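You operate a simulated robot arm through the tools that you are given. There is no shell and no other tool. Be economical: measure what you need, move in short steps, check, and stop when the job is done.

You are at the controls of a simulated two-armed robot. One attempt, no reset.

JOB
Pick up the sealed yellow tin with one hand, pass it to the other hand and put it on the second shelf from the bottom of the birch display rack. Set down upright: sealed yellow tin.

The check looks at the end state, three seconds after you hand in, the way a careful person would. Anything else that was tipped, shoved, dropped, spilled or broken makes it a failure.

ROBOT AND FRAMES
Two 7-joint arms with two-finger parallel grippers on one trunk, on a base that drives. Base frame: it is fixed to the floor where the robot stands at the start and does not move with it; the origin is under the middle of the robot, x ahead of it, y to its left, z up; the surface under the hand at the start is at about z = 0.9. Readings come in m, degrees, newtons and seconds.
The left shoulder is at the start at [0.066, 0.174, 1.209], the right one opposite. With the tool pointing down near the work surface each hand reaches from about 0.26 to 0.7 m from the robot's upright axis, wherever it stands, measured 20 degrees to its own side. Places, roughly: sealed yellow tin (7x7x10 cm) [0.5, 0, 0.9]; second shelf of the birch display rack [-3.9, 0.8, 0.5]. Payload 3.6 kg a hand.
Tool frame (each hand has its own): the origin (TCP) lies between the finger pads and is the grasp point; the fingertips stand 0.03 m ahead of it; z points along the fingers, y is the line along which they close. Largest opening 0.11 m; finger width 0.02, thickness 0.01; the body of the gripper, 0.048 by 0.112 m, starts 0.055 m behind the TCP.
Orientation is that of the tool frame in the base frame, as a unit quaternion [w, x, y, z]. With the fingers straight down and closing along the base's y, the tool's x points along the base's -x, its y along +y and its z along -z.

CONTROLS
- The arms move only by the tool drive_tool. It takes "left_commands", "right_commands" or both (then of equal length, played together; a hand with none holds still); each is a list of rows, each a list of 6 numbers: the shift along the base's x, y, z in units of 40 mm (1.0 is 40 mm), then the turn, a rotation vector about the base's x, y, z in units of 6 degrees (1.0 is 6 degrees). In form: [[dx, dy, dz, rx, ry, rz], ...]. A call has 1 to 10 rows; each row shifts and turns the commanded pose from where the row before left it. "left_jaw" and "right_jaw" are, for a hand that has rows, the opening in per cent of the stroke, from 0 (shut) to 100 (fully open), set as the call begins (left out, the last holds). A call with a number of a shift or a turn outside -1 to 1 is refused whole. Rows are played at 5 a second. More than 0.05 m and 8.6 degrees between two rows, or a gripper value outside its range, and nothing of the call is played. Where a pose cannot be reached the arm comes as near as it can. A force on the tool above 40 N (or 10 N above the force at the start of the call, whichever is more), or a blocked arm, ends the call early, and 0.2 s more pass. Each finger travels about 0.153 m/s and halts on what it meets, pressing with about 44 N; the grip force reading is that of the motor and also rises with nothing between the fingers. The clock runs only during rows and for 0.2 s after the last one: add rows that do not move to give the fingers time. It gives the time, the measured TCP pose, the force on the tool (base axes), the opening and the grip force at its end, in the units of the frame above (readings bear some noise), with the torque about the TCP (base axes, N m) and any sound that the robot's microphone picked up, and new pictures: "views" is both (left out), scene, wrist or none (wrist: the cameras of the hands that moved).
- Cameras (640 x 400 px; columns grow to the right, rows downward): "scene" is now at [0.1571, 0.0099, 1.3829]; the picture's right is [0.12, -0.99, -0.00], its down [-0.57, -0.07, -0.82] and it looks along [0.81, 0.09, -0.57] (base axes); focal length 273 px, centre (320, 200). "left" rides on the left gripper at [0.073, -0.017, -0.103] in its tool frame; the picture's right is [0.23, 0.97, 0.00], its down [-0.76, 0.18, -0.62] and it looks along [-0.61, 0.14, 0.78] (tool axes); focal length 222 px, centre (320, 200). "right" rides on the right gripper at [0.073, 0.017, -0.103] in its tool frame; the picture's right is [-0.23, 0.97, 0.00], its down [-0.76, -0.18, -0.62] and it looks along [-0.61, -0.14, 0.78] (tool axes); focal length 222 px, centre (320, 200). There is no depth. A picture from a camera that has moved, and an enlarged one, comes with that camera's place and axes in the base frame and with its lens.
- move_column(by): slides the trunk up (or, below 0, down) by that many m; the arms and the scene camera ride with it, the base frame stays. It gives what a move gives, with no picture.
- steer(legs): drives the robot by 1 to 6 legs, each [ahead, left, turn to the left] in m, m and degrees, along the robot's own axes; the way and the turn of a leg run together, so that a leg with both is an arc; at most 1.5 m and 180 degrees a leg. The arms and the cameras ride along, it lands a little off, and it stops where it bumps. It gives what a move gives, and a new picture of the scene camera.
- pan_tilt(pan, tilt): turns the head with the scene camera to pan (to the left, within 86 degrees either way) and tilt (down, from -29 to 69), counted from straight ahead of the robot. It gives what a move gives, and a new picture of the scene camera.
- close_up(camera, box): a new picture of the part [left, top, right, bottom] of that camera's present view, enlarged. It takes no simulated time.
- close_job(): hands the job in; it is judged then, once.

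Work in short steps. Places have to be worked out from the pictures, the camera data and where the tool is seen: move nearer, look again, correct. Check each grasp and each placing, and mend what went wrong. You have 120 turns and 260 pictures in all, those below and enlarged ones among them. Open the grippers and draw the arms clear of the work before you hand the job in, unless the task says otherwise; then end with one line.

The tools are called after "Emit:" as a command line: name --argument value ..., lists and objects as JSON in quotes. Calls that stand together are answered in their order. drive_tool: Moves the arms, as the interface text tells. Its arguments: {"type":"object","properties":{"left_commands":{"type":"array","items":{"type":"array","items":{"type":"number"}}},"left_jaw":{"type":"number"},"right_commands":{"type":"array","items":{"type":"array","items":{"type":"number"}}},"right_jaw":{"type":"number"},"views":{"type":"string","enum":["both","scene","wrist","none"]}},"required":[]} The other tools are called the same way: move_column (by) slides the trunk up or down; steer (legs) drives the base; pan_tilt (pan, tilt) turns the head that bears the scene camera; close_up (camera, box) takes an enlarged picture of a part of a camera's view; close_job () hands the job in.

At the start:

```text
time: 0.0
left_eef_pos: [0.3671, 0.1866, 1.1872]
left_orientation: [-0.001, -0.001, 1.0, -0.001]
left_wrist_force: [0.6, 0.2, 0.2]
left_torque: [0.0, -0.01, -0.02]
left_finger_gap: 0.11
left_finger_force: 0.0
right_eef_pos: [0.3677, -0.1857, 1.1274]
right_orientation: [0.0, 0.001, 1.0, 0.0]
right_wrist_force: [-0.3, -0.1, 0.2]
right_torque: [-0.02, 0.02, 0.0]
right_finger_gap: 0.1103
right_finger_force: 0.1
trunk travel left (down, up): [-0.325, 0.438]
robot x, y, heading: [0.0004, 0.0007, 0.2]
head pan, tilt: [6.6, 35.0]
```

scene: 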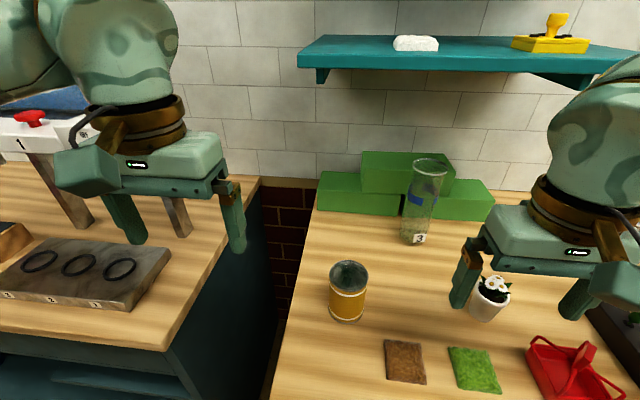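
right: 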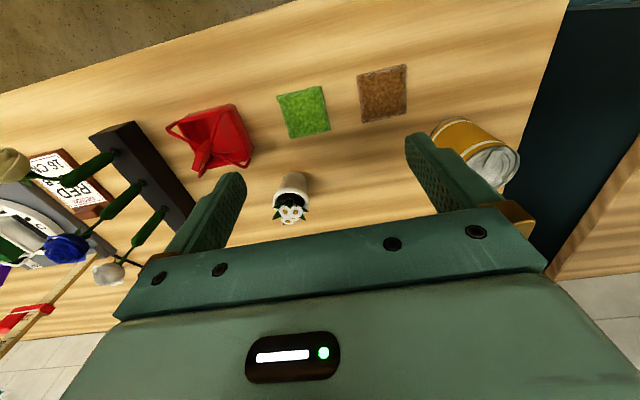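
left: 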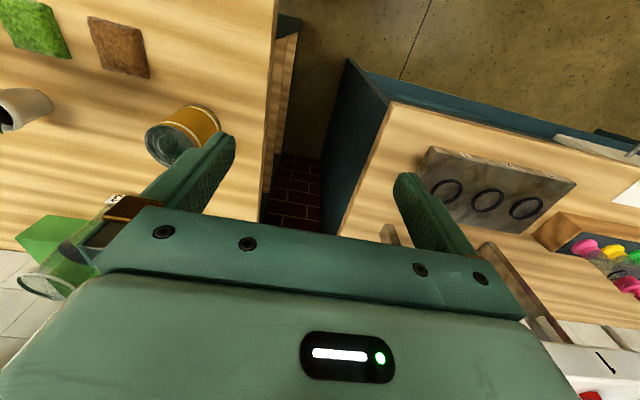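

The tin appears near (0.48, 0, 0.95). I'll take a closer look at it first.

Emit:
close_up --camera "scene" --box '[280, 220, 440, 340]'

Emit:
close_up --camera "right" --box '[400, 80, 560, 220]'

```text
3.33 times, centred on (360, 280) of scene
camera zoom: at [0.1571, 0.0099, 1.3829], right [0.12, -0.99, 0.0], down [-0.57, -0.07, -0.82], along [0.81, 0.09, -0.57], focal length 909 px, centre (187, -67)
```

zoom: 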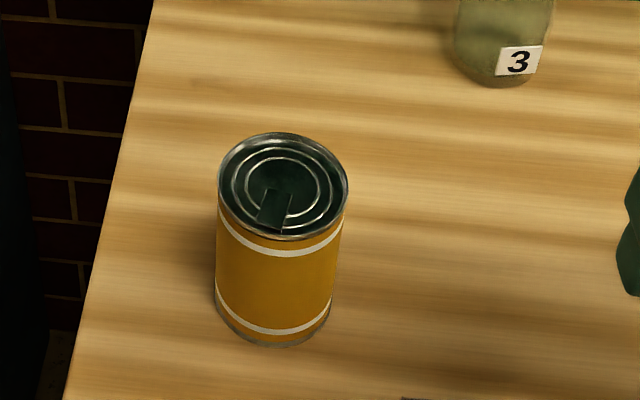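

```text
2.86 times, centred on (480, 150) of right
camera zoom: at [0.2955, -0.1692, 1.2301], right [0.23, 0.97, 0.0], down [0.76, -0.18, 0.62], along [0.61, -0.14, -0.78], focal length 635 px, centre (-137, 343)
```

zoom: 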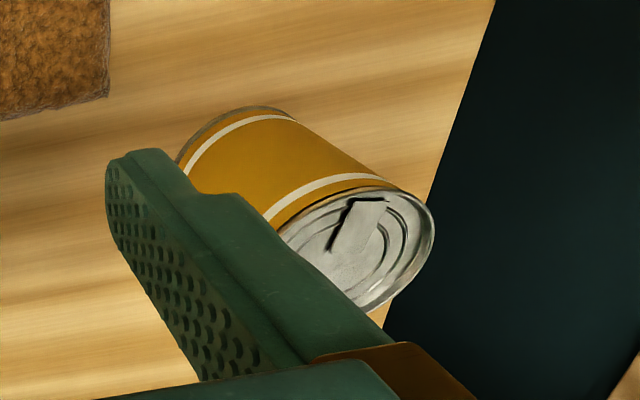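

The tin is sealed (pull-tab lid) and sits at about (0.473, -0.007), with its top at z≈1.0. I'll bring the right hand over it at the present height.

Emit:
drive_tool --right_commands '[[0.525, 0.895, 0, 0, 0, 0], [0.525, 0.895, 0, 0, 0, 0], [0.525, 0.895, 0, 0, 0, 0], [0.525, 0.895, 0, 0, 0, 0], [0.525, 0.895, 0, 0, 0, 0], [0, 0, 0, 0, 0, 0]]' --right_jaw 100

```text
time: 1.4
left_eef_pos: [0.3666, 0.1852, 1.1869]
left_orientation: [0.0, -0.001, 1.0, 0.0]
left_wrist_force: [-0.7, -0.6, -0.2]
left_torque: [0.02, -0.01, -0.01]
left_finger_gap: 0.1098
left_finger_force: 0.0
right_eef_pos: [0.472, -0.0039, 1.1251]
right_orientation: [-0.001, 0.0, 1.0, 0.001]
right_wrist_force: [0.5, 0.2, 0.5]
right_torque: [-0.01, 0.03, -0.05]
right_finger_gap: 0.1098
right_finger_force: 0.0
trunk travel left (down, up): [-0.325, 0.438]
robot x, y, heading: [0.0011, -0.0003, -0.1]
head pan, tilt: [6.6, 35.0]
camera scene: at [0.157, 0.009, 1.3829], right [0.12, -0.99, 0.0], down [-0.57, -0.07, -0.82], along [0.81, 0.09, -0.57], focal length 273 px, centre (320, 200)
camera right: at [0.4005, 0.0125, 1.2282], right [0.23, 0.97, 0.0], down [0.76, -0.18, 0.62], along [0.61, -0.14, -0.78], focal length 222 px, centre (320, 200)
```

scene: 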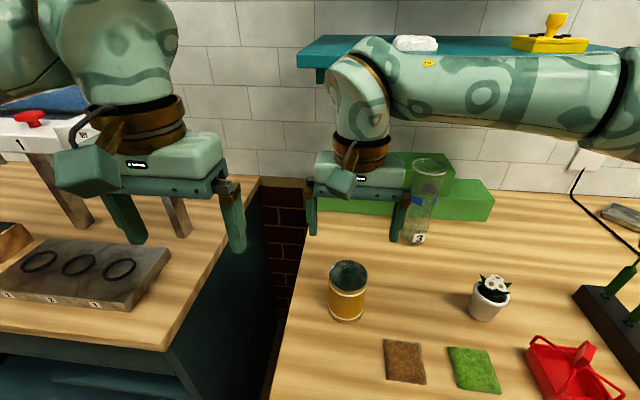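
right: 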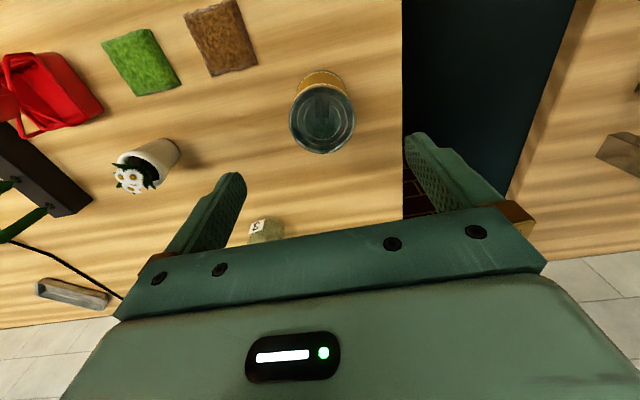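

The hand is centred over the tin within a few mm. I'll lower it to z≈0.982.

Emit:
drive_tool --right_commands '[[0.05, 0, -0.9, 0, 0, 0], [0, 0, -0.9, 0, 0, 0], [0, 0, -0.9, 0, 0, 0], [0, 0, -0.88, 0, 0, 0], [0, 0, 0, 0, 0, 0]]'

```text
time: 2.6
left_eef_pos: [0.3664, 0.1875, 1.1877]
left_orientation: [-0.001, -0.001, 1.0, -0.001]
left_wrist_force: [0.6, 0.1, -0.4]
left_torque: [0.0, 0.01, -0.02]
left_finger_gap: 0.1098
left_finger_force: 0.0
right_eef_pos: [0.4739, -0.008, 0.9841]
right_orientation: [-0.001, 0.0, 1.0, 0.0]
right_wrist_force: [0.4, -0.6, 0.1]
right_torque: [0.01, 0.03, 0.02]
right_finger_gap: 0.1099
right_finger_force: 0.1
trunk travel left (down, up): [-0.325, 0.438]
robot x, y, heading: [0.0011, 0.0021, 0.0]
head pan, tilt: [6.6, 35.0]
camera scene: at [0.1569, 0.01, 1.3829], right [0.12, -0.99, 0.0], down [-0.57, -0.07, -0.82], along [0.81, 0.09, -0.57], focal length 273 px, centre (320, 200)
camera right: at [0.4019, 0.0085, 1.0863], right [0.23, 0.97, 0.0], down [0.76, -0.18, 0.62], along [0.61, -0.14, -0.78], focal length 222 px, centre (320, 200)
```

scene: 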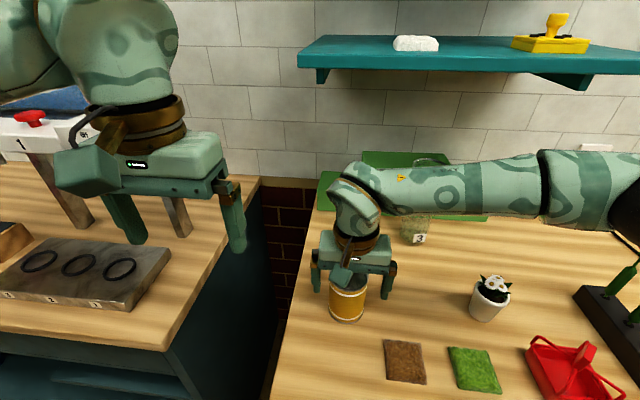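
right: 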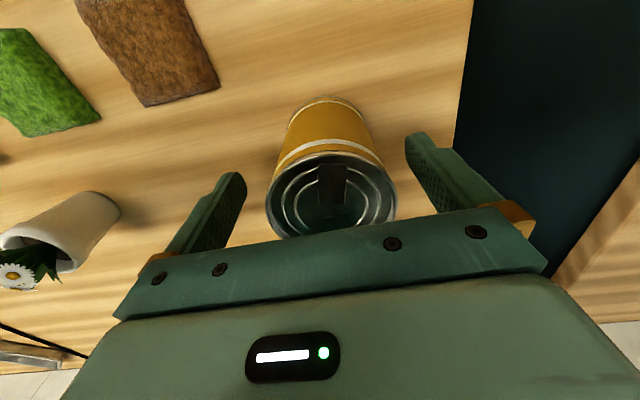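

The tin sits between the fingers. Closing the right gripper now.

Emit:
drive_tool --right_commands '[[0, 0, 0, 0, 0, 0], [0, 0, 0, 0, 0, 0], [0, 0, 0, 0, 0, 0], [0, 0, 0, 0, 0, 0]]' --right_jaw 0 --views "wrist"

```text
time: 3.6
left_eef_pos: [0.3673, 0.1869, 1.1865]
left_orientation: [0.0, 0.0, 1.0, -0.001]
left_wrist_force: [0.0, -0.2, -0.7]
left_torque: [-0.02, -0.02, -0.01]
left_finger_gap: 0.1102
left_finger_force: 0.1
right_eef_pos: [0.4748, -0.0079, 0.9845]
right_orientation: [-0.001, 0.0, 1.0, 0.0]
right_wrist_force: [0.1, 1.1, 0.5]
right_torque: [0.02, 0.02, 0.0]
right_finger_gap: 0.067
right_finger_force: 44.3
trunk travel left (down, up): [-0.325, 0.438]
robot x, y, heading: [0.0014, -0.0013, 0.2]
head pan, tilt: [6.6, 35.0]
camera right: at [0.4022, 0.0086, 1.0865], right [0.23, 0.97, 0.0], down [0.76, -0.18, 0.62], along [0.61, -0.14, -0.78], focal length 222 px, centre (320, 200)
```

right: 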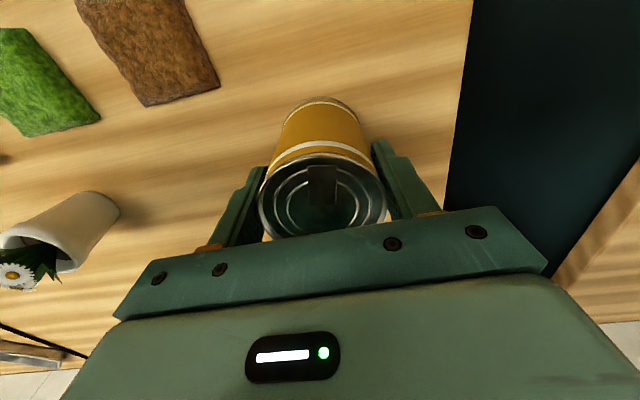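

Gripped: gap 0.067 m at 44 N. I'll lift straight up.

Emit:
drive_tool --right_commands '[[0, 0, 0.6, 0, 0, 0], [0, 0, 0.9, 0, 0, 0], [0, 0, 0.9, 0, 0, 0], [0, 0, 0.9, 0, 0, 0], [0, 0, 0.9, 0, 0, 0], [0, 0, 0.9, 0, 0, 0], [0, 0, 0, 0, 0, 0]]'

```text
time: 5.2
left_eef_pos: [0.3673, 0.1867, 1.1863]
left_orientation: [-0.002, -0.001, 1.0, 0.0]
left_wrist_force: [0.1, -0.2, 0.4]
left_torque: [-0.01, 0.0, 0.01]
left_finger_gap: 0.1101
left_finger_force: 0.0
right_eef_pos: [0.4723, -0.007, 1.1898]
right_orientation: [-0.001, 0.0, 1.0, 0.0]
right_wrist_force: [0.3, -0.4, -1.7]
right_torque: [0.02, 0.0, -0.02]
right_finger_gap: 0.0674
right_finger_force: 44.0
trunk travel left (down, up): [-0.325, 0.438]
robot x, y, heading: [0.0002, 0.0023, 0.2]
head pan, tilt: [6.6, 35.0]
camera scene: at [0.158, 0.0099, 1.3827], right [0.12, -0.99, 0.0], down [-0.57, -0.07, -0.82], along [0.81, 0.09, -0.57], focal length 273 px, centre (320, 200)
camera right: at [0.4008, 0.0095, 1.2924], right [0.23, 0.97, 0.0], down [0.76, -0.18, 0.62], along [0.61, -0.14, -0.78], focal length 222 px, centre (320, 200)
```

scene: 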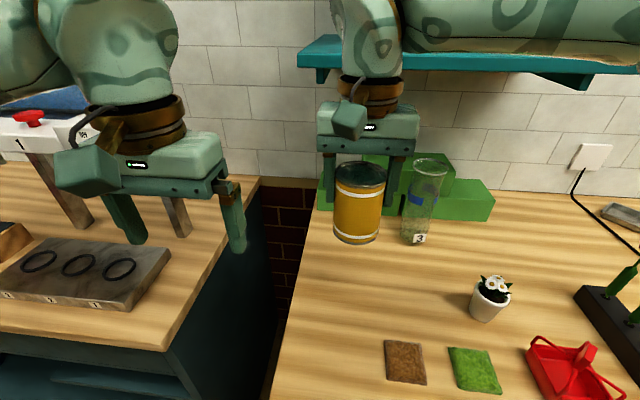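
right: 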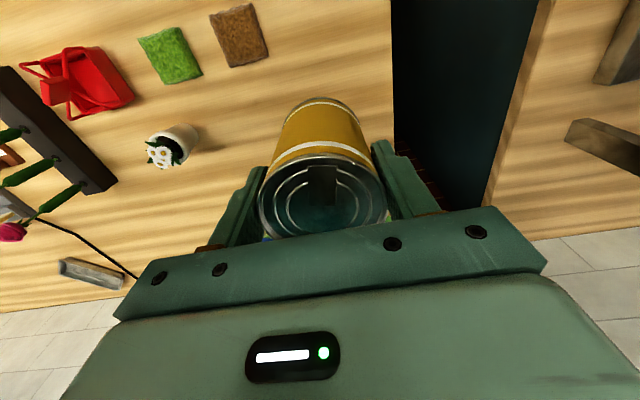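

The tin is lifted. I'll look left and right to check the room before backing away.

Emit:
pan_tilt --pan 86 --tilt 25

Emit:
pan_tilt --pan -86 --tilt 25

```text
time: 6.7
left_eef_pos: [0.3668, 0.1875, 1.1866]
left_orientation: [-0.001, -0.001, 1.0, -0.001]
left_wrist_force: [0.4, -0.8, 1.3]
left_torque: [0.03, 0.0, 0.01]
left_finger_gap: 0.1102
left_finger_force: 0.0
right_eef_pos: [0.4718, -0.008, 1.1886]
right_orientation: [0.0, 0.0, 1.0, 0.001]
right_wrist_force: [-0.5, -0.4, -3.5]
right_torque: [0.02, 0.05, 0.0]
right_finger_gap: 0.0672
right_finger_force: 43.9
trunk travel left (down, up): [-0.325, 0.438]
robot x, y, heading: [0.002, 0.0003, 0.2]
head pan, tilt: [85.9, 25.0]
camera scene: at [0.0766, 0.0918, 1.3986], right [1.0, -0.07, 0.0], down [-0.03, -0.42, -0.91], along [0.06, 0.9, -0.42], focal length 273 px, centre (320, 200)
```

scene: 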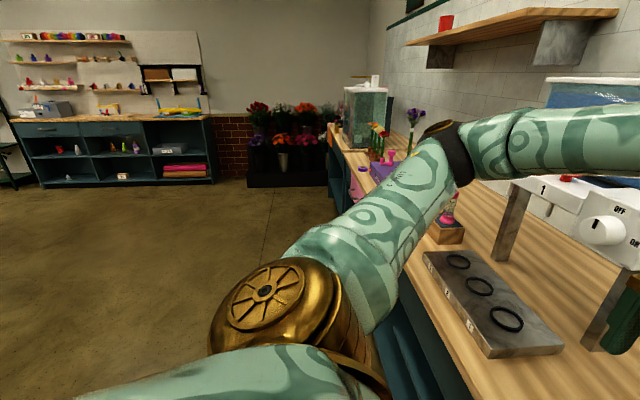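

```text
time: 9.3
left_eef_pos: [0.3665, 0.1872, 1.1873]
left_orientation: [0.0, -0.001, 1.0, -0.001]
left_wrist_force: [0.1, 0.8, -0.9]
left_torque: [0.01, 0.04, 0.0]
left_finger_gap: 0.1099
left_finger_force: 0.0
right_eef_pos: [0.4718, -0.0065, 1.189]
right_orientation: [0.0, 0.001, 1.0, 0.0]
right_wrist_force: [0.7, -0.4, -3.4]
right_torque: [0.01, -0.01, -0.03]
right_finger_gap: 0.0671
right_finger_force: 44.6
trunk travel left (down, up): [-0.325, 0.438]
robot x, y, heading: [-0.0005, 0.0012, 0.1]
head pan, tilt: [-85.9, 25.0]
camera scene: at [0.0765, -0.0921, 1.3987], right [-1.0, -0.07, 0.0], down [-0.03, 0.42, -0.91], along [0.06, -0.9, -0.42], focal length 273 px, centre (320, 200)
```

scene: 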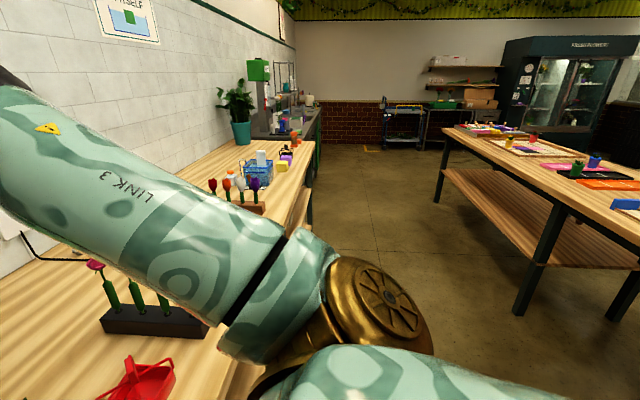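

There's a long table somewhere behind on the right (edge near x≈-1.06). I'll back off modestly, with the head to the left first, then turn and look.

Emit:
steer --legs '[[-0.35, 0, 0]]'

Emit:
pan_tilt --pan -86 --tilt 40

Emit:
pan_tilt --pan 86 --tilt 20

```text
time: 11.6
left_eef_pos: [0.02, 0.1858, 1.1878]
left_orientation: [0.0, 0.002, 1.0, -0.001]
left_wrist_force: [-0.4, -0.3, -0.2]
left_torque: [0.0, 0.0, -0.04]
left_finger_gap: 0.1097
left_finger_force: 0.1
right_eef_pos: [0.1246, -0.0087, 1.1889]
right_orientation: [0.0, 0.003, 1.0, 0.0]
right_wrist_force: [0.1, 0.5, -3.1]
right_torque: [-0.01, 0.01, -0.02]
right_finger_gap: 0.0672
right_finger_force: 44.2
trunk travel left (down, up): [-0.325, 0.438]
robot x, y, heading: [-0.348, 0.0011, -0.5]
head pan, tilt: [-85.9, 25.0]
camera scene: at [-0.2711, -0.0915, 1.3987], right [-1.0, -0.07, 0.0], down [-0.03, 0.42, -0.91], along [0.06, -0.9, -0.42], focal length 273 px, centre (320, 200)
```

scene: 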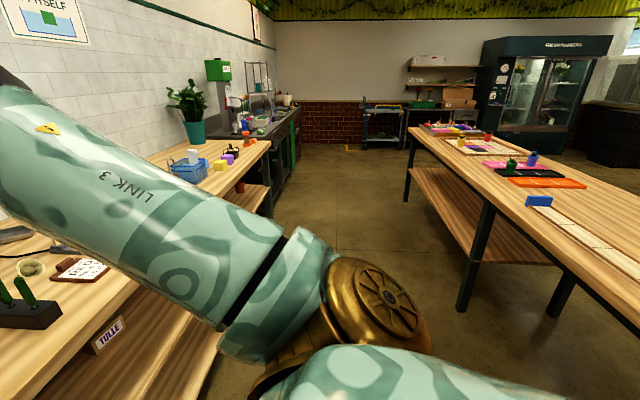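

```text
time: 12.3
left_eef_pos: [0.0225, 0.1855, 1.1875]
left_orientation: [-0.001, 0.002, 1.0, -0.001]
left_wrist_force: [-0.2, -0.1, 0.1]
left_torque: [-0.01, 0.02, -0.01]
left_finger_gap: 0.11
left_finger_force: 0.0
right_eef_pos: [0.1265, -0.0078, 1.1898]
right_orientation: [-0.001, 0.003, 1.0, 0.0]
right_wrist_force: [-1.0, 0.3, -2.7]
right_torque: [-0.03, 0.04, 0.01]
right_finger_gap: 0.0676
right_finger_force: 44.3
trunk travel left (down, up): [-0.325, 0.438]
robot x, y, heading: [-0.3494, 0.0033, -0.2]
head pan, tilt: [-85.9, 40.0]
camera scene: at [-0.2705, -0.0845, 1.3754], right [-1.0, -0.07, 0.0], down [-0.04, 0.64, -0.77], along [0.05, -0.76, -0.64], focal length 273 px, centre (320, 200)
```

scene: 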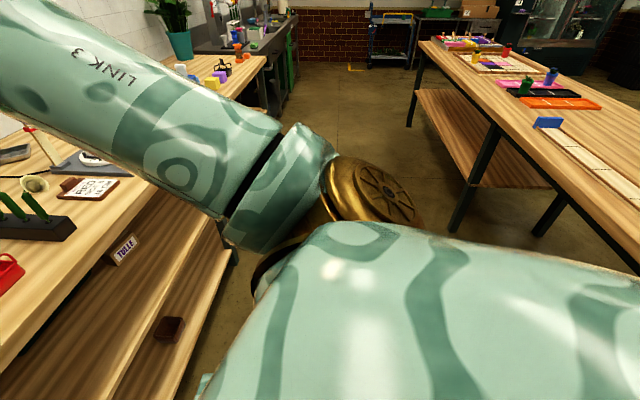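

```text
time: 14.9
left_eef_pos: [0.0228, 0.1857, 1.1872]
left_orientation: [-0.001, 0.001, 1.0, -0.001]
left_wrist_force: [-1.2, -0.1, 0.5]
left_torque: [0.01, -0.04, -0.04]
left_finger_gap: 0.1097
left_finger_force: 0.1
right_eef_pos: [0.1261, -0.009, 1.1879]
right_orientation: [0.0, 0.002, 1.0, 0.0]
right_wrist_force: [-0.8, -0.6, -3.0]
right_torque: [-0.02, -0.02, 0.03]
right_finger_gap: 0.0671
right_finger_force: 43.7
trunk travel left (down, up): [-0.325, 0.438]
robot x, y, heading: [-0.3459, 0.0034, -0.3]
head pan, tilt: [85.9, 20.0]
camera scene: at [-0.2692, 0.0933, 1.4067], right [1.0, -0.08, 0.0], down [-0.03, -0.34, -0.94], along [0.07, 0.94, -0.34], focal length 273 px, centre (320, 200)
```

scene: 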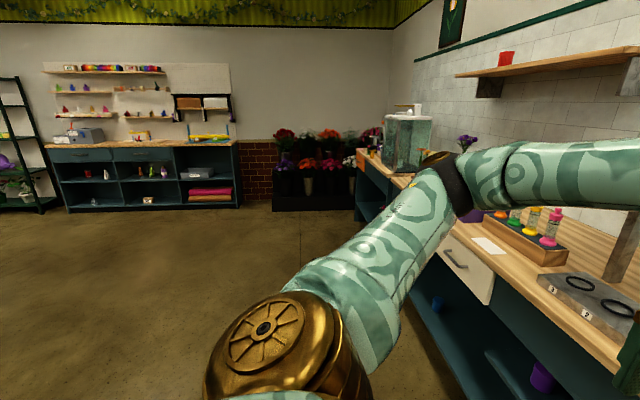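

The table behind seems to extend behind me, while the left is open floor. I'll slide left 1.0 m and then turn left 90°.

Emit:
steer --legs '[[0, 1.0, 0], [0, 0, 60]]'

Emit:
pan_tilt --pan 60 --tilt 20

```text
time: 22.8
left_eef_pos: [-0.335, 1.4099, 1.1873]
left_orientation: [0.001, -0.511, 0.86, -0.002]
left_wrist_force: [-0.2, -0.1, 0.5]
left_torque: [0.0, 0.0, 0.03]
left_finger_gap: 0.1101
left_finger_force: 0.0
right_eef_pos: [-0.1136, 1.4093, 1.1899]
right_orientation: [-0.001, -0.511, 0.86, 0.0]
right_wrist_force: [0.1, 0.0, -3.4]
right_torque: [-0.04, -0.01, -0.04]
right_finger_gap: 0.067
right_finger_force: 44.5
trunk travel left (down, up): [-0.325, 0.438]
robot x, y, heading: [-0.3481, 0.9986, 61.4]
head pan, tilt: [85.9, 20.0]
camera scene: at [-0.3912, 1.1091, 1.4067], right [0.54, 0.84, 0.0], down [0.29, -0.19, -0.94], along [-0.79, 0.51, -0.34], focal length 273 px, centre (320, 200)
```

scene: 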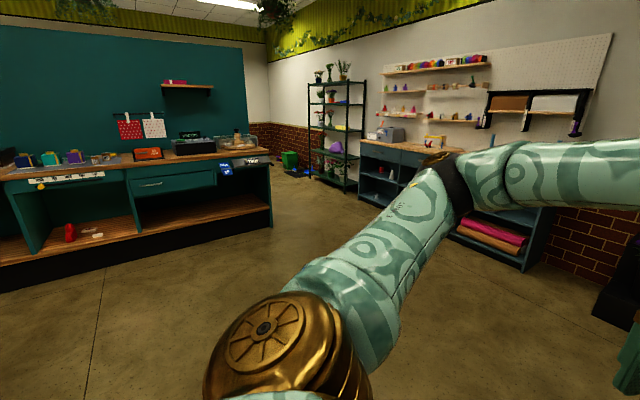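

```text
time: 23.7
left_eef_pos: [-0.3337, 1.41, 1.187]
left_orientation: [0.0, -0.511, 0.859, -0.001]
left_wrist_force: [0.0, -0.2, 0.4]
left_torque: [0.04, -0.03, 0.04]
left_finger_gap: 0.1098
left_finger_force: 0.0
right_eef_pos: [-0.1146, 1.4087, 1.1901]
right_orientation: [-0.001, -0.511, 0.859, -0.001]
right_wrist_force: [0.5, 0.6, -3.3]
right_torque: [-0.04, 0.0, 0.04]
right_finger_gap: 0.0674
right_finger_force: 43.5
trunk travel left (down, up): [-0.325, 0.438]
robot x, y, heading: [-0.3446, 0.9984, 61.4]
head pan, tilt: [60.0, 20.0]
camera scene: at [-0.3613, 1.1383, 1.4067], right [0.85, 0.52, 0.0], down [0.18, -0.29, -0.94], along [-0.49, 0.8, -0.34], focal length 273 px, centre (320, 200)
```

scene: 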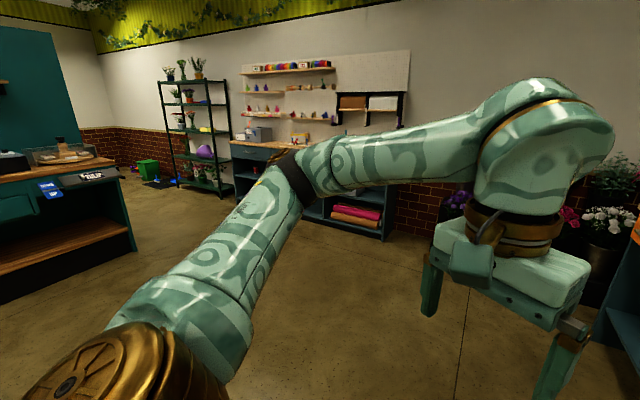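

I see a counter ahead-left but not the birch rack yet. I'll turn left to face -x.

Emit:
pan_tilt --pan 0 --tilt 15

Emit:
steer --legs '[[0, 0, 118]]'

```text
time: 25.0
left_eef_pos: [-0.3348, 1.4107, 1.1875]
left_orientation: [-0.001, -0.511, 0.859, -0.001]
left_wrist_force: [-0.7, 0.0, 0.3]
left_torque: [-0.02, 0.04, 0.01]
left_finger_gap: 0.1097
left_finger_force: 0.0
right_eef_pos: [-0.1149, 1.4088, 1.1888]
right_orientation: [-0.001, -0.511, 0.86, -0.001]
right_wrist_force: [-0.1, -0.5, -3.2]
right_torque: [-0.04, 0.03, 0.0]
right_finger_gap: 0.0671
right_finger_force: 44.0
trunk travel left (down, up): [-0.325, 0.438]
robot x, y, heading: [-0.3459, 0.9979, 61.6]
head pan, tilt: [0.0, 15.0]
camera scene: at [-0.268, 1.1409, 1.4148], right [0.88, -0.48, 0.0], down [-0.12, -0.23, -0.97], along [0.46, 0.85, -0.26], focal length 273 px, centre (320, 200)
```

scene: 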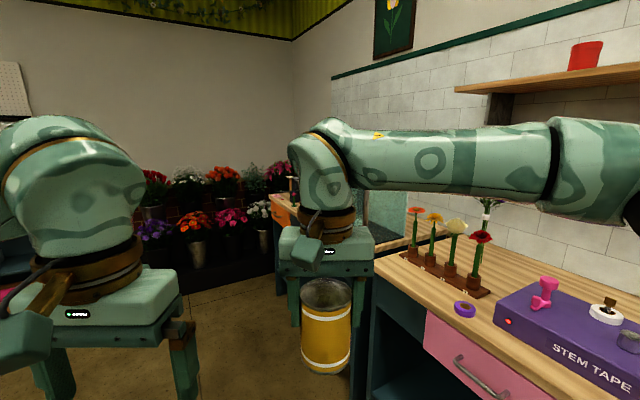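

```text
time: 30.5
left_eef_pos: [-0.7031, 0.7921, 1.1873]
left_orientation: [-0.001, 1.0, 0.027, 0.001]
left_wrist_force: [-1.1, -0.1, -0.7]
left_torque: [0.01, 0.01, -0.01]
left_finger_gap: 0.1102
left_finger_force: 0.1
right_eef_pos: [-0.8175, 0.9797, 1.1896]
right_orientation: [-0.001, 1.0, 0.027, 0.001]
right_wrist_force: [0.6, 1.3, -3.0]
right_torque: [0.01, -0.01, 0.0]
right_finger_gap: 0.0671
right_finger_force: 44.2
trunk travel left (down, up): [-0.325, 0.438]
robot x, y, heading: [-0.3498, 0.9998, -176.8]
head pan, tilt: [0.0, 15.0]
camera scene: at [-0.5084, 0.9889, 1.4148], right [-0.05, 1.0, 0.0], down [0.26, 0.01, -0.97], along [-0.96, -0.05, -0.26], focal length 273 px, centre (320, 200)
```

scene: 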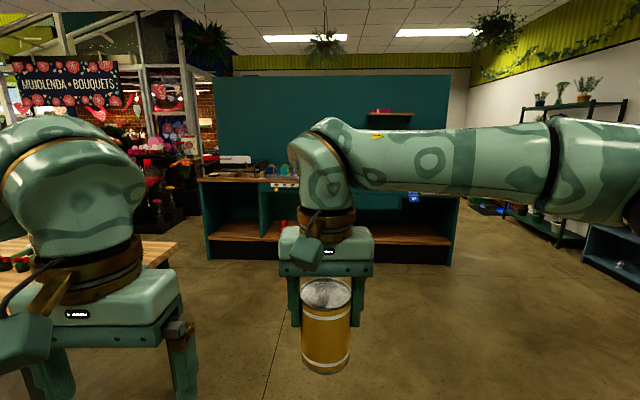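

I face -x now; a counter with a teal partition stands around x≈-3.3, so the birch rack is probably behind it. I'll head for the gap to the right of the counter (y≈3.05).

Emit:
steer --legs '[[0, 0, -3.2], [0.6, -1.0, 0], [0.6, -1.0, 0]]'

```text
time: 42.4
left_eef_pos: [-1.9453, 2.8005, 1.1871]
left_orientation: [-0.002, 1.0, 0.006, 0.001]
left_wrist_force: [0.2, 0.1, 0.1]
left_torque: [-0.03, -0.02, -0.02]
left_finger_gap: 0.1101
left_finger_force: 0.0
right_eef_pos: [-2.0519, 2.9938, 1.1891]
right_orientation: [0.0, 1.0, 0.005, 0.001]
right_wrist_force: [-1.0, 0.8, -2.6]
right_torque: [0.02, -0.02, 0.03]
right_finger_gap: 0.067
right_finger_force: 43.7
trunk travel left (down, up): [-0.325, 0.438]
robot x, y, heading: [-1.5836, 2.9897, -179.5]
head pan, tilt: [0.0, 15.0]
camera scene: at [-1.7423, 2.9901, 1.4148], right [-0.01, 1.0, 0.0], down [0.26, 0.0, -0.97], along [-0.97, -0.01, -0.26], focal length 273 px, centre (320, 200)
```

scene: 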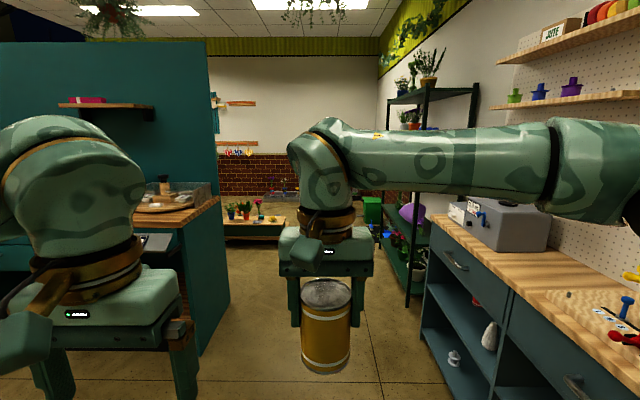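

The gap runs y≈2.2–3.6 at the counter. I'll advance 1.2 m along y≈2.95, then look left behind the partition.

Emit:
steer --legs '[[1.3, 0.03, -0.5]]'

Emit:
pan_tilt --pan 45 --tilt 20

```text
time: 48.8
left_eef_pos: [-3.2181, 2.7761, 1.1874]
left_orientation: [-0.001, 1.0, -0.004, 0.001]
left_wrist_force: [-0.1, -0.2, 1.1]
left_torque: [-0.02, -0.03, -0.02]
left_finger_gap: 0.1101
left_finger_force: 0.0
right_eef_pos: [-3.3213, 2.972, 1.1894]
right_orientation: [0.0, 1.0, -0.003, 0.001]
right_wrist_force: [0.6, 0.1, -3.7]
right_torque: [0.04, -0.02, 0.01]
right_finger_gap: 0.0668
right_finger_force: 44.2
trunk travel left (down, up): [-0.325, 0.438]
robot x, y, heading: [-2.8488, 2.9617, 179.4]
head pan, tilt: [0.0, 15.0]
camera scene: at [-3.0121, 2.9612, 1.4148], right [0.01, 1.0, 0.0], down [0.26, 0.0, -0.97], along [-0.97, 0.01, -0.26], focal length 273 px, centre (320, 200)
```

scene: 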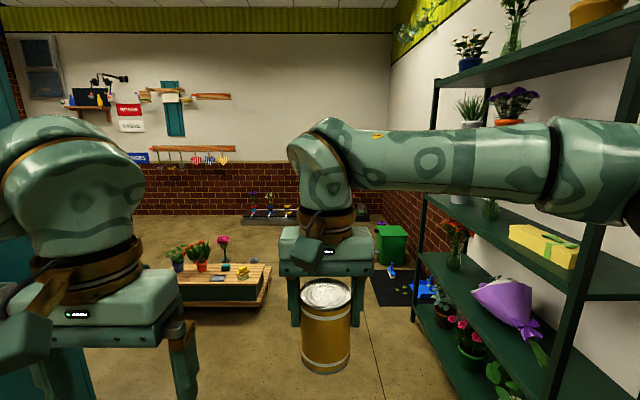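

```text
time: 49.9
left_eef_pos: [-3.2181, 2.7746, 1.188]
left_orientation: [-0.001, 1.0, -0.003, 0.0]
left_wrist_force: [-1.0, -1.1, -0.2]
left_torque: [-0.01, -0.02, -0.01]
left_finger_gap: 0.1096
left_finger_force: 0.0
right_eef_pos: [-3.3205, 2.9712, 1.1896]
right_orientation: [0.0, 1.0, -0.003, 0.001]
right_wrist_force: [0.3, -0.3, -2.6]
right_torque: [-0.02, 0.02, 0.0]
right_finger_gap: 0.0672
right_finger_force: 44.0
trunk travel left (down, up): [-0.325, 0.438]
robot x, y, heading: [-2.8514, 2.9606, 179.5]
head pan, tilt: [45.0, 20.0]
camera scene: at [-2.9848, 2.8952, 1.4067], right [-0.7, 0.71, 0.0], down [0.24, 0.24, -0.94], along [-0.67, -0.66, -0.34], focal length 273 px, centre (320, 200)
```

scene: 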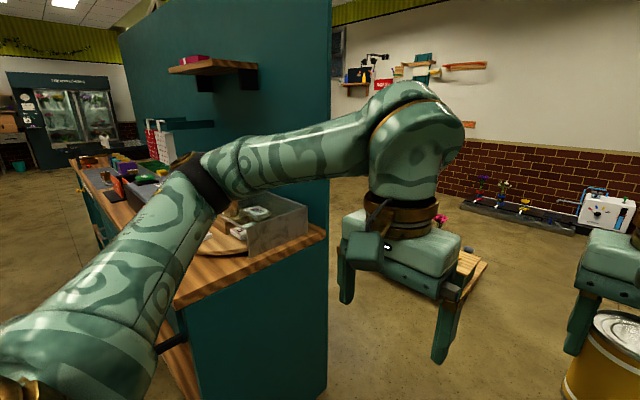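

The partition's end is at y≈2.2. I'll advance another 1.2 m, drifting slightly left, then look left behind the partition.

Emit:
steer --legs '[[1.2, 0.06, 0]]'

Emit:
pan_tilt --pan 80 --tilt 20

```text
time: 55.9
left_eef_pos: [-4.3903, 2.7292, 1.1862]
left_orientation: [-0.001, 1.0, -0.005, 0.002]
left_wrist_force: [0.4, 0.3, 0.3]
left_torque: [0.03, -0.04, 0.01]
left_finger_gap: 0.11
left_finger_force: 0.0
right_eef_pos: [-4.4921, 2.9253, 1.1902]
right_orientation: [0.0, 1.0, -0.006, 0.002]
right_wrist_force: [-0.1, -0.9, -4.1]
right_torque: [0.03, -0.04, 0.0]
right_finger_gap: 0.0668
right_finger_force: 43.7
trunk travel left (down, up): [-0.325, 0.438]
robot x, y, heading: [-4.0178, 2.9138, 179.3]
head pan, tilt: [45.0, 20.0]
camera scene: at [-4.1562, 2.8473, 1.4066], right [-0.7, 0.72, 0.0], down [0.25, 0.24, -0.94], along [-0.67, -0.66, -0.34], focal length 273 px, centre (320, 200)
```

scene: 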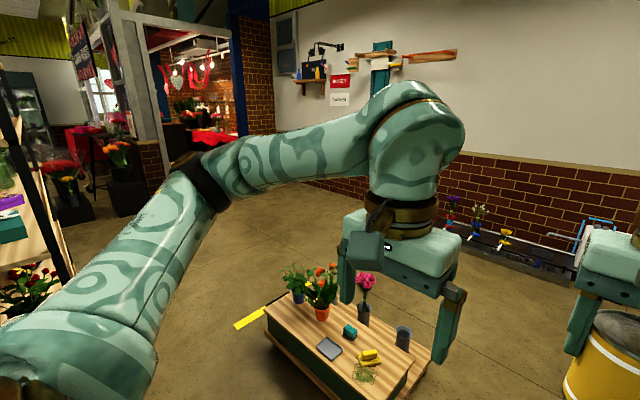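

```text
time: 56.9
left_eef_pos: [-4.389, 2.7295, 1.188]
left_orientation: [-0.001, 1.0, -0.005, 0.0]
left_wrist_force: [0.4, -0.7, -0.1]
left_torque: [-0.01, 0.03, 0.0]
left_finger_gap: 0.1101
left_finger_force: 0.1
right_eef_pos: [-4.4918, 2.9251, 1.189]
right_orientation: [0.0, 1.0, -0.007, 0.001]
right_wrist_force: [-0.1, -0.4, -2.5]
right_torque: [-0.03, -0.06, -0.02]
right_finger_gap: 0.0664
right_finger_force: 43.6
trunk travel left (down, up): [-0.325, 0.438]
robot x, y, heading: [-4.0227, 2.9121, 179.4]
head pan, tilt: [80.0, 20.0]
camera scene: at [-4.1067, 2.8209, 1.4067], right [-0.98, 0.19, 0.0], down [0.06, 0.34, -0.94], along [-0.17, -0.92, -0.34], focal length 273 px, centre (320, 200)
```

scene: 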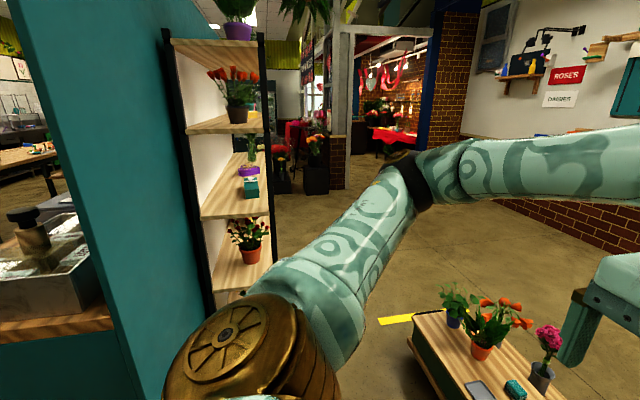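

The birch rack stands against the back of the partition, facing -x; a low bench occupies about x -4.8…-5.3, y 1.8…2.6. I'll go round the bench on its far side, checking along the way.

Emit:
steer --legs '[[0.6, -0.08, 0.6]]'

Emit:
pan_tilt --pan 60 --tilt 40

Emit:
pan_tilt --pan 86 --tilt 25

```text
time: 60.4
left_eef_pos: [-5.0062, 2.8047, 1.186]
left_orientation: [-0.001, 1.0, 0.003, 0.001]
left_wrist_force: [0.1, 0.3, -0.3]
left_torque: [-0.02, -0.01, 0.0]
left_finger_gap: 0.1099
left_finger_force: 0.0
right_eef_pos: [-5.1128, 2.9987, 1.1879]
right_orientation: [0.0, 1.0, 0.004, 0.001]
right_wrist_force: [-0.2, -0.1, -3.9]
right_torque: [0.0, 0.02, 0.01]
right_finger_gap: 0.067
right_finger_force: 44.3
trunk travel left (down, up): [-0.325, 0.438]
robot x, y, heading: [-4.6382, 2.9942, -179.4]
head pan, tilt: [80.0, 20.0]
camera scene: at [-4.7241, 2.9021, 1.4067], right [-0.99, 0.17, 0.0], down [0.06, 0.34, -0.94], along [-0.16, -0.93, -0.34], focal length 273 px, centre (320, 200)
```

scene: 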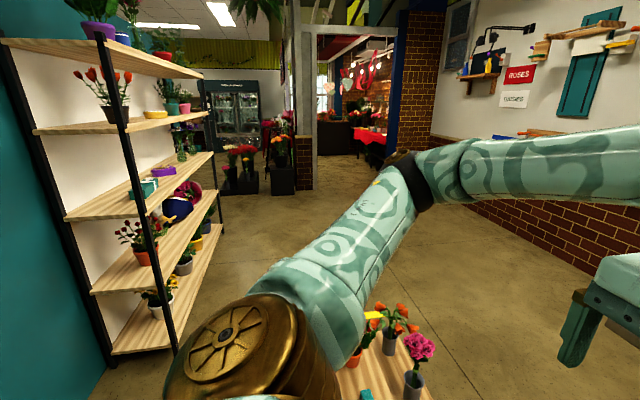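

```text
time: 61.2
left_eef_pos: [-5.0049, 2.8055, 1.1871]
left_orientation: [-0.002, 1.0, 0.004, 0.001]
left_wrist_force: [0.3, -0.3, 0.0]
left_torque: [-0.02, 0.0, 0.01]
left_finger_gap: 0.1099
left_finger_force: 0.0
right_eef_pos: [-5.1102, 2.9988, 1.1894]
right_orientation: [0.0, 1.0, 0.003, 0.002]
right_wrist_force: [0.3, 0.5, -3.3]
right_torque: [-0.02, -0.06, 0.01]
right_finger_gap: 0.0669
right_finger_force: 44.2
trunk travel left (down, up): [-0.325, 0.438]
robot x, y, heading: [-4.6391, 2.9955, -179.6]
head pan, tilt: [60.0, 40.0]
camera scene: at [-4.7498, 2.9199, 1.3754], right [-0.87, 0.49, 0.0], down [0.32, 0.56, -0.77], along [-0.38, -0.67, -0.64], focal length 273 px, centre (320, 200)
```

scene: 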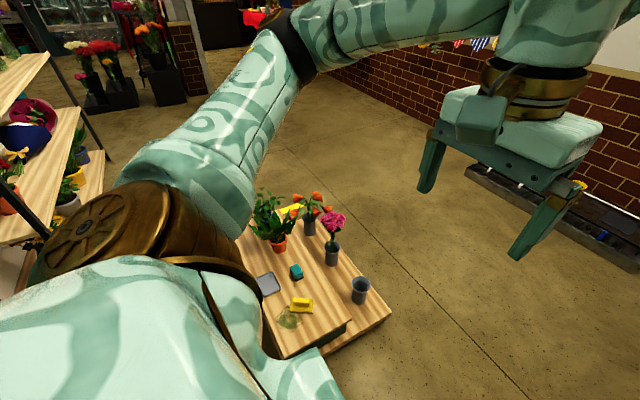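

```text
time: 62.1
left_eef_pos: [-5.0042, 2.8052, 1.187]
left_orientation: [-0.001, 1.0, 0.004, 0.001]
left_wrist_force: [1.0, -0.4, -0.2]
left_torque: [-0.01, 0.0, 0.0]
left_finger_gap: 0.1101
left_finger_force: 0.0
right_eef_pos: [-5.1109, 2.998, 1.1885]
right_orientation: [0.0, 1.0, 0.004, 0.001]
right_wrist_force: [0.0, -0.8, -4.3]
right_torque: [0.0, -0.02, 0.01]
right_finger_gap: 0.0671
right_finger_force: 44.3
trunk travel left (down, up): [-0.325, 0.438]
robot x, y, heading: [-4.6374, 2.994, -179.5]
head pan, tilt: [85.9, 25.0]
camera scene: at [-4.7139, 2.9019, 1.3986], right [-1.0, 0.07, 0.0], down [0.03, 0.42, -0.91], along [-0.06, -0.9, -0.42], focal length 273 px, centre (320, 200)
```

scene: 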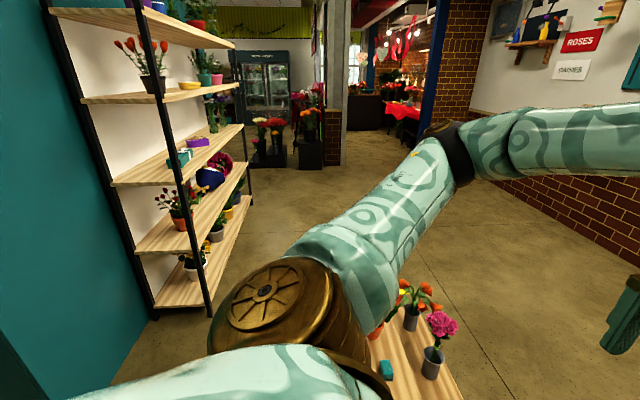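

The rack front is at x≈-4.1 with y from 0 to 1.6; the bench ends at x≈-5.3. I'll drive to x≈-6.0, then strafe to y≈1.0.

Emit:
steer --legs '[[1.35, 0, 0], [0, 1.0, 0], [0, 1.0, 0]]'

Emit:
pan_tilt --pan 0 --tilt 15

```text
time: 78.3
left_eef_pos: [-6.2472, 0.7544, 1.1875]
left_orientation: [-0.001, 1.0, 0.009, 0.001]
left_wrist_force: [-0.8, -0.3, -0.3]
left_torque: [0.0, 0.01, -0.01]
left_finger_gap: 0.1098
left_finger_force: 0.0
right_eef_pos: [-6.3559, 0.9472, 1.1895]
right_orientation: [0.0, 1.0, 0.009, 0.001]
right_wrist_force: [-0.6, 0.5, -3.1]
right_torque: [0.03, -0.01, -0.02]
right_finger_gap: 0.0671
right_finger_force: 44.1
trunk travel left (down, up): [-0.325, 0.438]
robot x, y, heading: [-5.8882, 0.9436, -179.0]
head pan, tilt: [85.9, 25.0]
camera scene: at [-5.9583, 0.8531, 1.3986], right [-1.0, 0.06, 0.0], down [0.02, 0.42, -0.91], along [-0.05, -0.9, -0.42], focal length 273 px, centre (320, 200)
```

scene: 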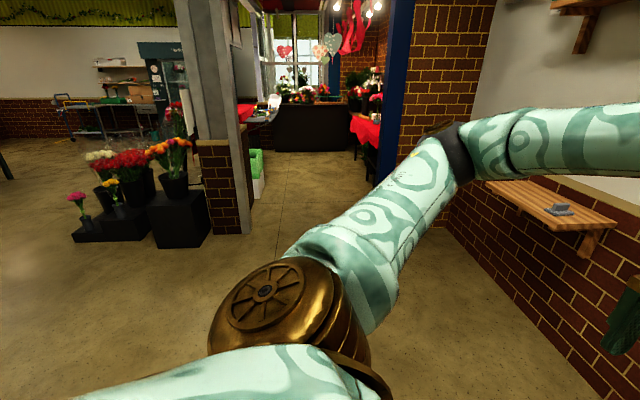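

```text
time: 79.9
left_eef_pos: [-6.2489, 0.7545, 1.1879]
left_orientation: [-0.001, 1.0, 0.009, 0.0]
left_wrist_force: [0.5, 0.8, -0.3]
left_torque: [0.01, 0.03, 0.01]
left_finger_gap: 0.1098
left_finger_force: 0.0
right_eef_pos: [-6.3556, 0.9465, 1.1888]
right_orientation: [0.0, 1.0, 0.009, 0.0]
right_wrist_force: [0.3, 0.4, -2.6]
right_torque: [0.01, -0.06, 0.01]
right_finger_gap: 0.067
right_finger_force: 44.3
trunk travel left (down, up): [-0.325, 0.438]
robot x, y, heading: [-5.8831, 0.9491, -178.9]
head pan, tilt: [0.0, 15.0]
camera scene: at [-6.0466, 0.9439, 1.4148], right [-0.02, 1.0, 0.0], down [0.26, 0.0, -0.97], along [-0.97, -0.02, -0.26], focal length 273 px, centre (320, 200)
```

scene: 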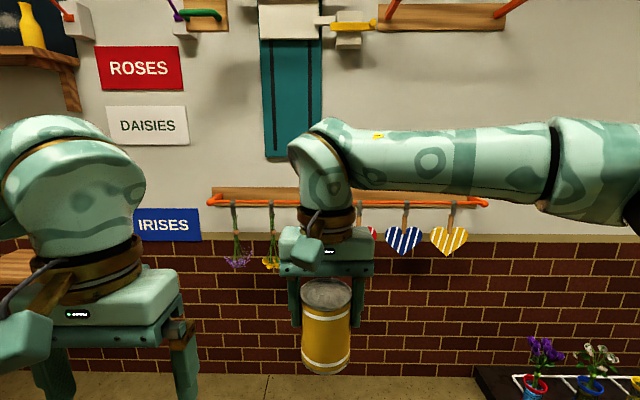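

There's ample room to turn here. Turning left 179° to face the rack.

Emit:
steer --legs '[[0, 0, 179]]'

```text
time: 87.7
left_eef_pos: [-5.5178, 1.1374, 1.1875]
left_orientation: [-0.001, -0.004, 1.0, -0.001]
left_wrist_force: [-0.3, 0.4, -0.4]
left_torque: [-0.01, 0.01, -0.02]
left_finger_gap: 0.1099
left_finger_force: 0.0
right_eef_pos: [-5.4115, 0.9445, 1.1887]
right_orientation: [-0.001, -0.004, 1.0, 0.0]
right_wrist_force: [-0.2, -0.1, -3.8]
right_torque: [0.03, 0.02, -0.01]
right_finger_gap: 0.0671
right_finger_force: 43.9
trunk travel left (down, up): [-0.325, 0.438]
robot x, y, heading: [-5.8855, 0.9478, 0.6]
head pan, tilt: [0.0, 15.0]
camera scene: at [-5.7209, 0.9481, 1.4148], right [0.01, -1.0, 0.0], down [-0.26, 0.0, -0.97], along [0.97, 0.01, -0.26], focal length 273 px, centre (320, 200)
```

scene: 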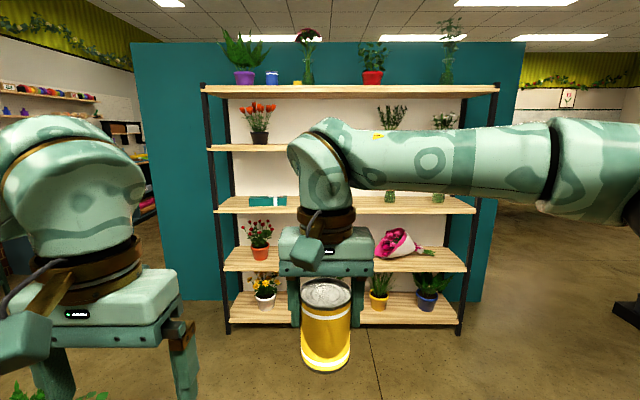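

The second shelf (z≈0.5) has a red plant on the left, something behind the tin, and a bouquet on the right. For the handover I'll push the right hand forward, yawing it 30° (the tin is round), while the left starts pitching to a forward-pointing grip.

Emit:
drive_tool --right_commands '[[0.63, 0.17, 0, 0, 0, 1], [0.63, 0.17, 0, 0, 0, 1], [0.63, 0.17, 0, 0, 0, 1], [0.63, 0.17, 0, 0, 0, 1], [0.63, 0.17, 0, 0, 0, 1]]' --left_commands '[[0.2, 0.1, 0, 0, -0.92, 0], [0.2, 0.1, 0, 0, -0.92, 0], [0.2, 0.1, 0, 0, -0.92, 0], [0.2, 0.1, 0, 0, -0.92, 0], [0.2, 0.1, 0, 0, -0.92, 0]]' --left_jaw 100 --views "scene"

```text
time: 88.8
left_eef_pos: [-5.4795, 1.1569, 1.1884]
left_orientation: [0.238, -0.003, 0.971, -0.001]
left_wrist_force: [-0.4, 0.2, 0.5]
left_torque: [0.0, 0.0, -0.03]
left_finger_gap: 0.1101
left_finger_force: 0.1
right_eef_pos: [-5.3626, 0.9294, 1.1744]
right_orientation: [0.008, -0.143, 0.99, 0.004]
right_wrist_force: [0.4, 0.0, -3.2]
right_torque: [0.01, 0.03, -0.03]
right_finger_gap: 0.0672
right_finger_force: 44.2
right hand out of reach, approached as far as the arm can: row 3, 4, 5
trunk travel left (down, up): [-0.325, 0.438]
robot x, y, heading: [-5.8838, 0.9455, 0.3]
head pan, tilt: [0.0, 15.0]
camera scene: at [-5.7212, 0.9471, 1.4149], right [0.01, -1.0, 0.0], down [-0.26, 0.0, -0.97], along [0.97, 0.01, -0.26], focal length 273 px, centre (320, 200)
```

scene: 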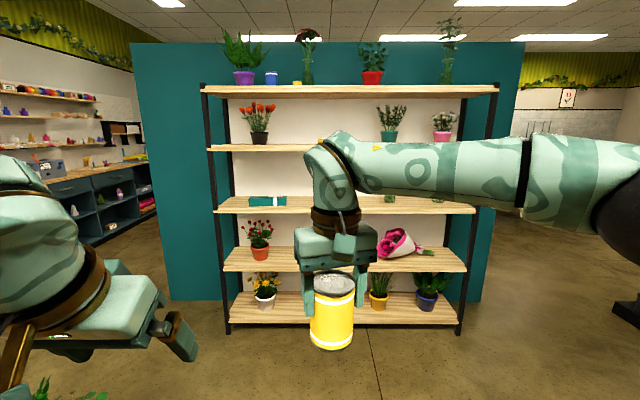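

The right arm reached its limit at that height; lowering should give more reach. I lower both hands ~0.16–0.19 m, continuing the left pitch.

Emit:
drive_tool --right_commands '[[0, 0, -0.8, 0, 0, 0], [0, 0, -0.8, 0, 0, 0], [0, 0, -0.8, 0, 0, 0], [0, 0, -0.8, 0, 0, 0], [0, 0, -0.8, 0, 0, 0], [0, 0, 0, 0, 0, 0]]' --left_commands '[[0, 0, -0.95, 0, -0.92, 0], [0, 0, -0.95, 0, -0.92, 0], [0, 0, -0.95, 0, -0.92, 0], [0, 0, -0.95, 0, -0.92, 0], [0, 0, -0.95, 0, -0.92, 0], [0, 0, 0, 0, 0, 0]]' --views "scene"

```text
time: 90.2
left_eef_pos: [-5.4356, 1.1148, 1.0865]
left_orientation: [0.456, -0.005, 0.89, 0.001]
left_wrist_force: [0.3, 0.8, 0.0]
left_torque: [0.02, 0.0, -0.01]
left_finger_gap: 0.1101
left_finger_force: 0.1
left hand out of reach, approached as far as the arm can: row 2, 3, 4, 5
right_eef_pos: [-5.3611, 0.9261, 1.0146]
right_orientation: [0.008, -0.144, 0.99, 0.003]
right_wrist_force: [-0.1, 0.5, -3.8]
right_torque: [-0.01, 0.0, -0.01]
right_finger_gap: 0.0668
right_finger_force: 44.1
trunk travel left (down, up): [-0.325, 0.438]
robot x, y, heading: [-5.8815, 0.9473, 0.6]
head pan, tilt: [0.0, 15.0]
camera scene: at [-5.7207, 0.9482, 1.4148], right [0.01, -1.0, 0.0], down [-0.26, 0.0, -0.97], along [0.97, 0.01, -0.26], focal length 273 px, centre (320, 200)
```

scene: 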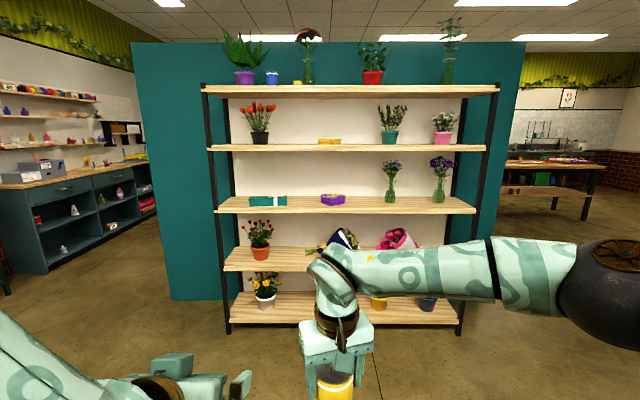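

Lower down the right hand can probably extend. I'll push it forward 0.1 m, adding the rest of the yaw.

Emit:
drive_tool --right_commands '[[0.6, 0.1, 0, 0, 0, 0.45], [0.6, 0.1, 0, 0, 0, 0.45], [0.6, 0.1, 0, 0, 0, 0.45], [0.6, 0.1, 0, 0, 0, 0.45], [0.6, 0.1, 0, 0, 0, 0.45], [0, 0, 0, 0, 0, 0]]' --views "none"

Emit:
pan_tilt --pan 0 --tilt 45

```text
time: 91.7
left_eef_pos: [-5.4364, 1.1128, 1.0854]
left_orientation: [0.455, -0.005, 0.89, 0.001]
left_wrist_force: [0.2, -0.4, -0.5]
left_torque: [0.01, 0.01, 0.0]
left_finger_gap: 0.1102
left_finger_force: 0.1
right_eef_pos: [-5.3235, 0.9327, 1.0179]
right_orientation: [0.008, -0.177, 0.984, 0.003]
right_wrist_force: [0.4, -0.2, -2.3]
right_torque: [-0.02, 0.03, 0.0]
right_finger_gap: 0.0667
right_finger_force: 43.9
right hand out of reach, approached as far as the arm can: row 2, 3, 4, 5
trunk travel left (down, up): [-0.325, 0.438]
robot x, y, heading: [-5.8865, 0.9464, 0.3]
head pan, tilt: [0.0, 15.0]
```

```text
time: 92.6
left_eef_pos: [-5.436, 1.1129, 1.0852]
left_orientation: [0.456, -0.006, 0.89, 0.002]
left_wrist_force: [0.2, 0.0, -0.6]
left_torque: [0.04, 0.0, 0.01]
left_finger_gap: 0.1101
left_finger_force: 0.1
right_eef_pos: [-5.3236, 0.9319, 1.0169]
right_orientation: [0.007, -0.178, 0.984, 0.003]
right_wrist_force: [-0.2, -0.1, -3.6]
right_torque: [-0.03, 0.02, 0.01]
right_finger_gap: 0.0669
right_finger_force: 44.5
trunk travel left (down, up): [-0.325, 0.438]
robot x, y, heading: [-5.8816, 0.9466, 0.1]
head pan, tilt: [0.0, 45.0]
camera scene: at [-5.7329, 0.9478, 1.3681], right [0.01, -1.0, 0.0], down [-0.71, -0.01, -0.71], along [0.71, 0.01, -0.71], focal length 273 px, centre (320, 200)
```

scene: 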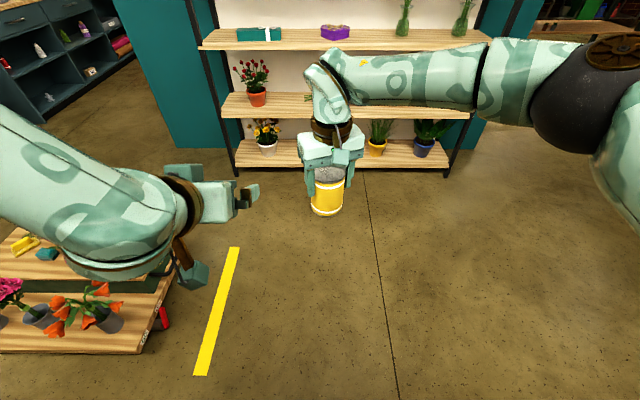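

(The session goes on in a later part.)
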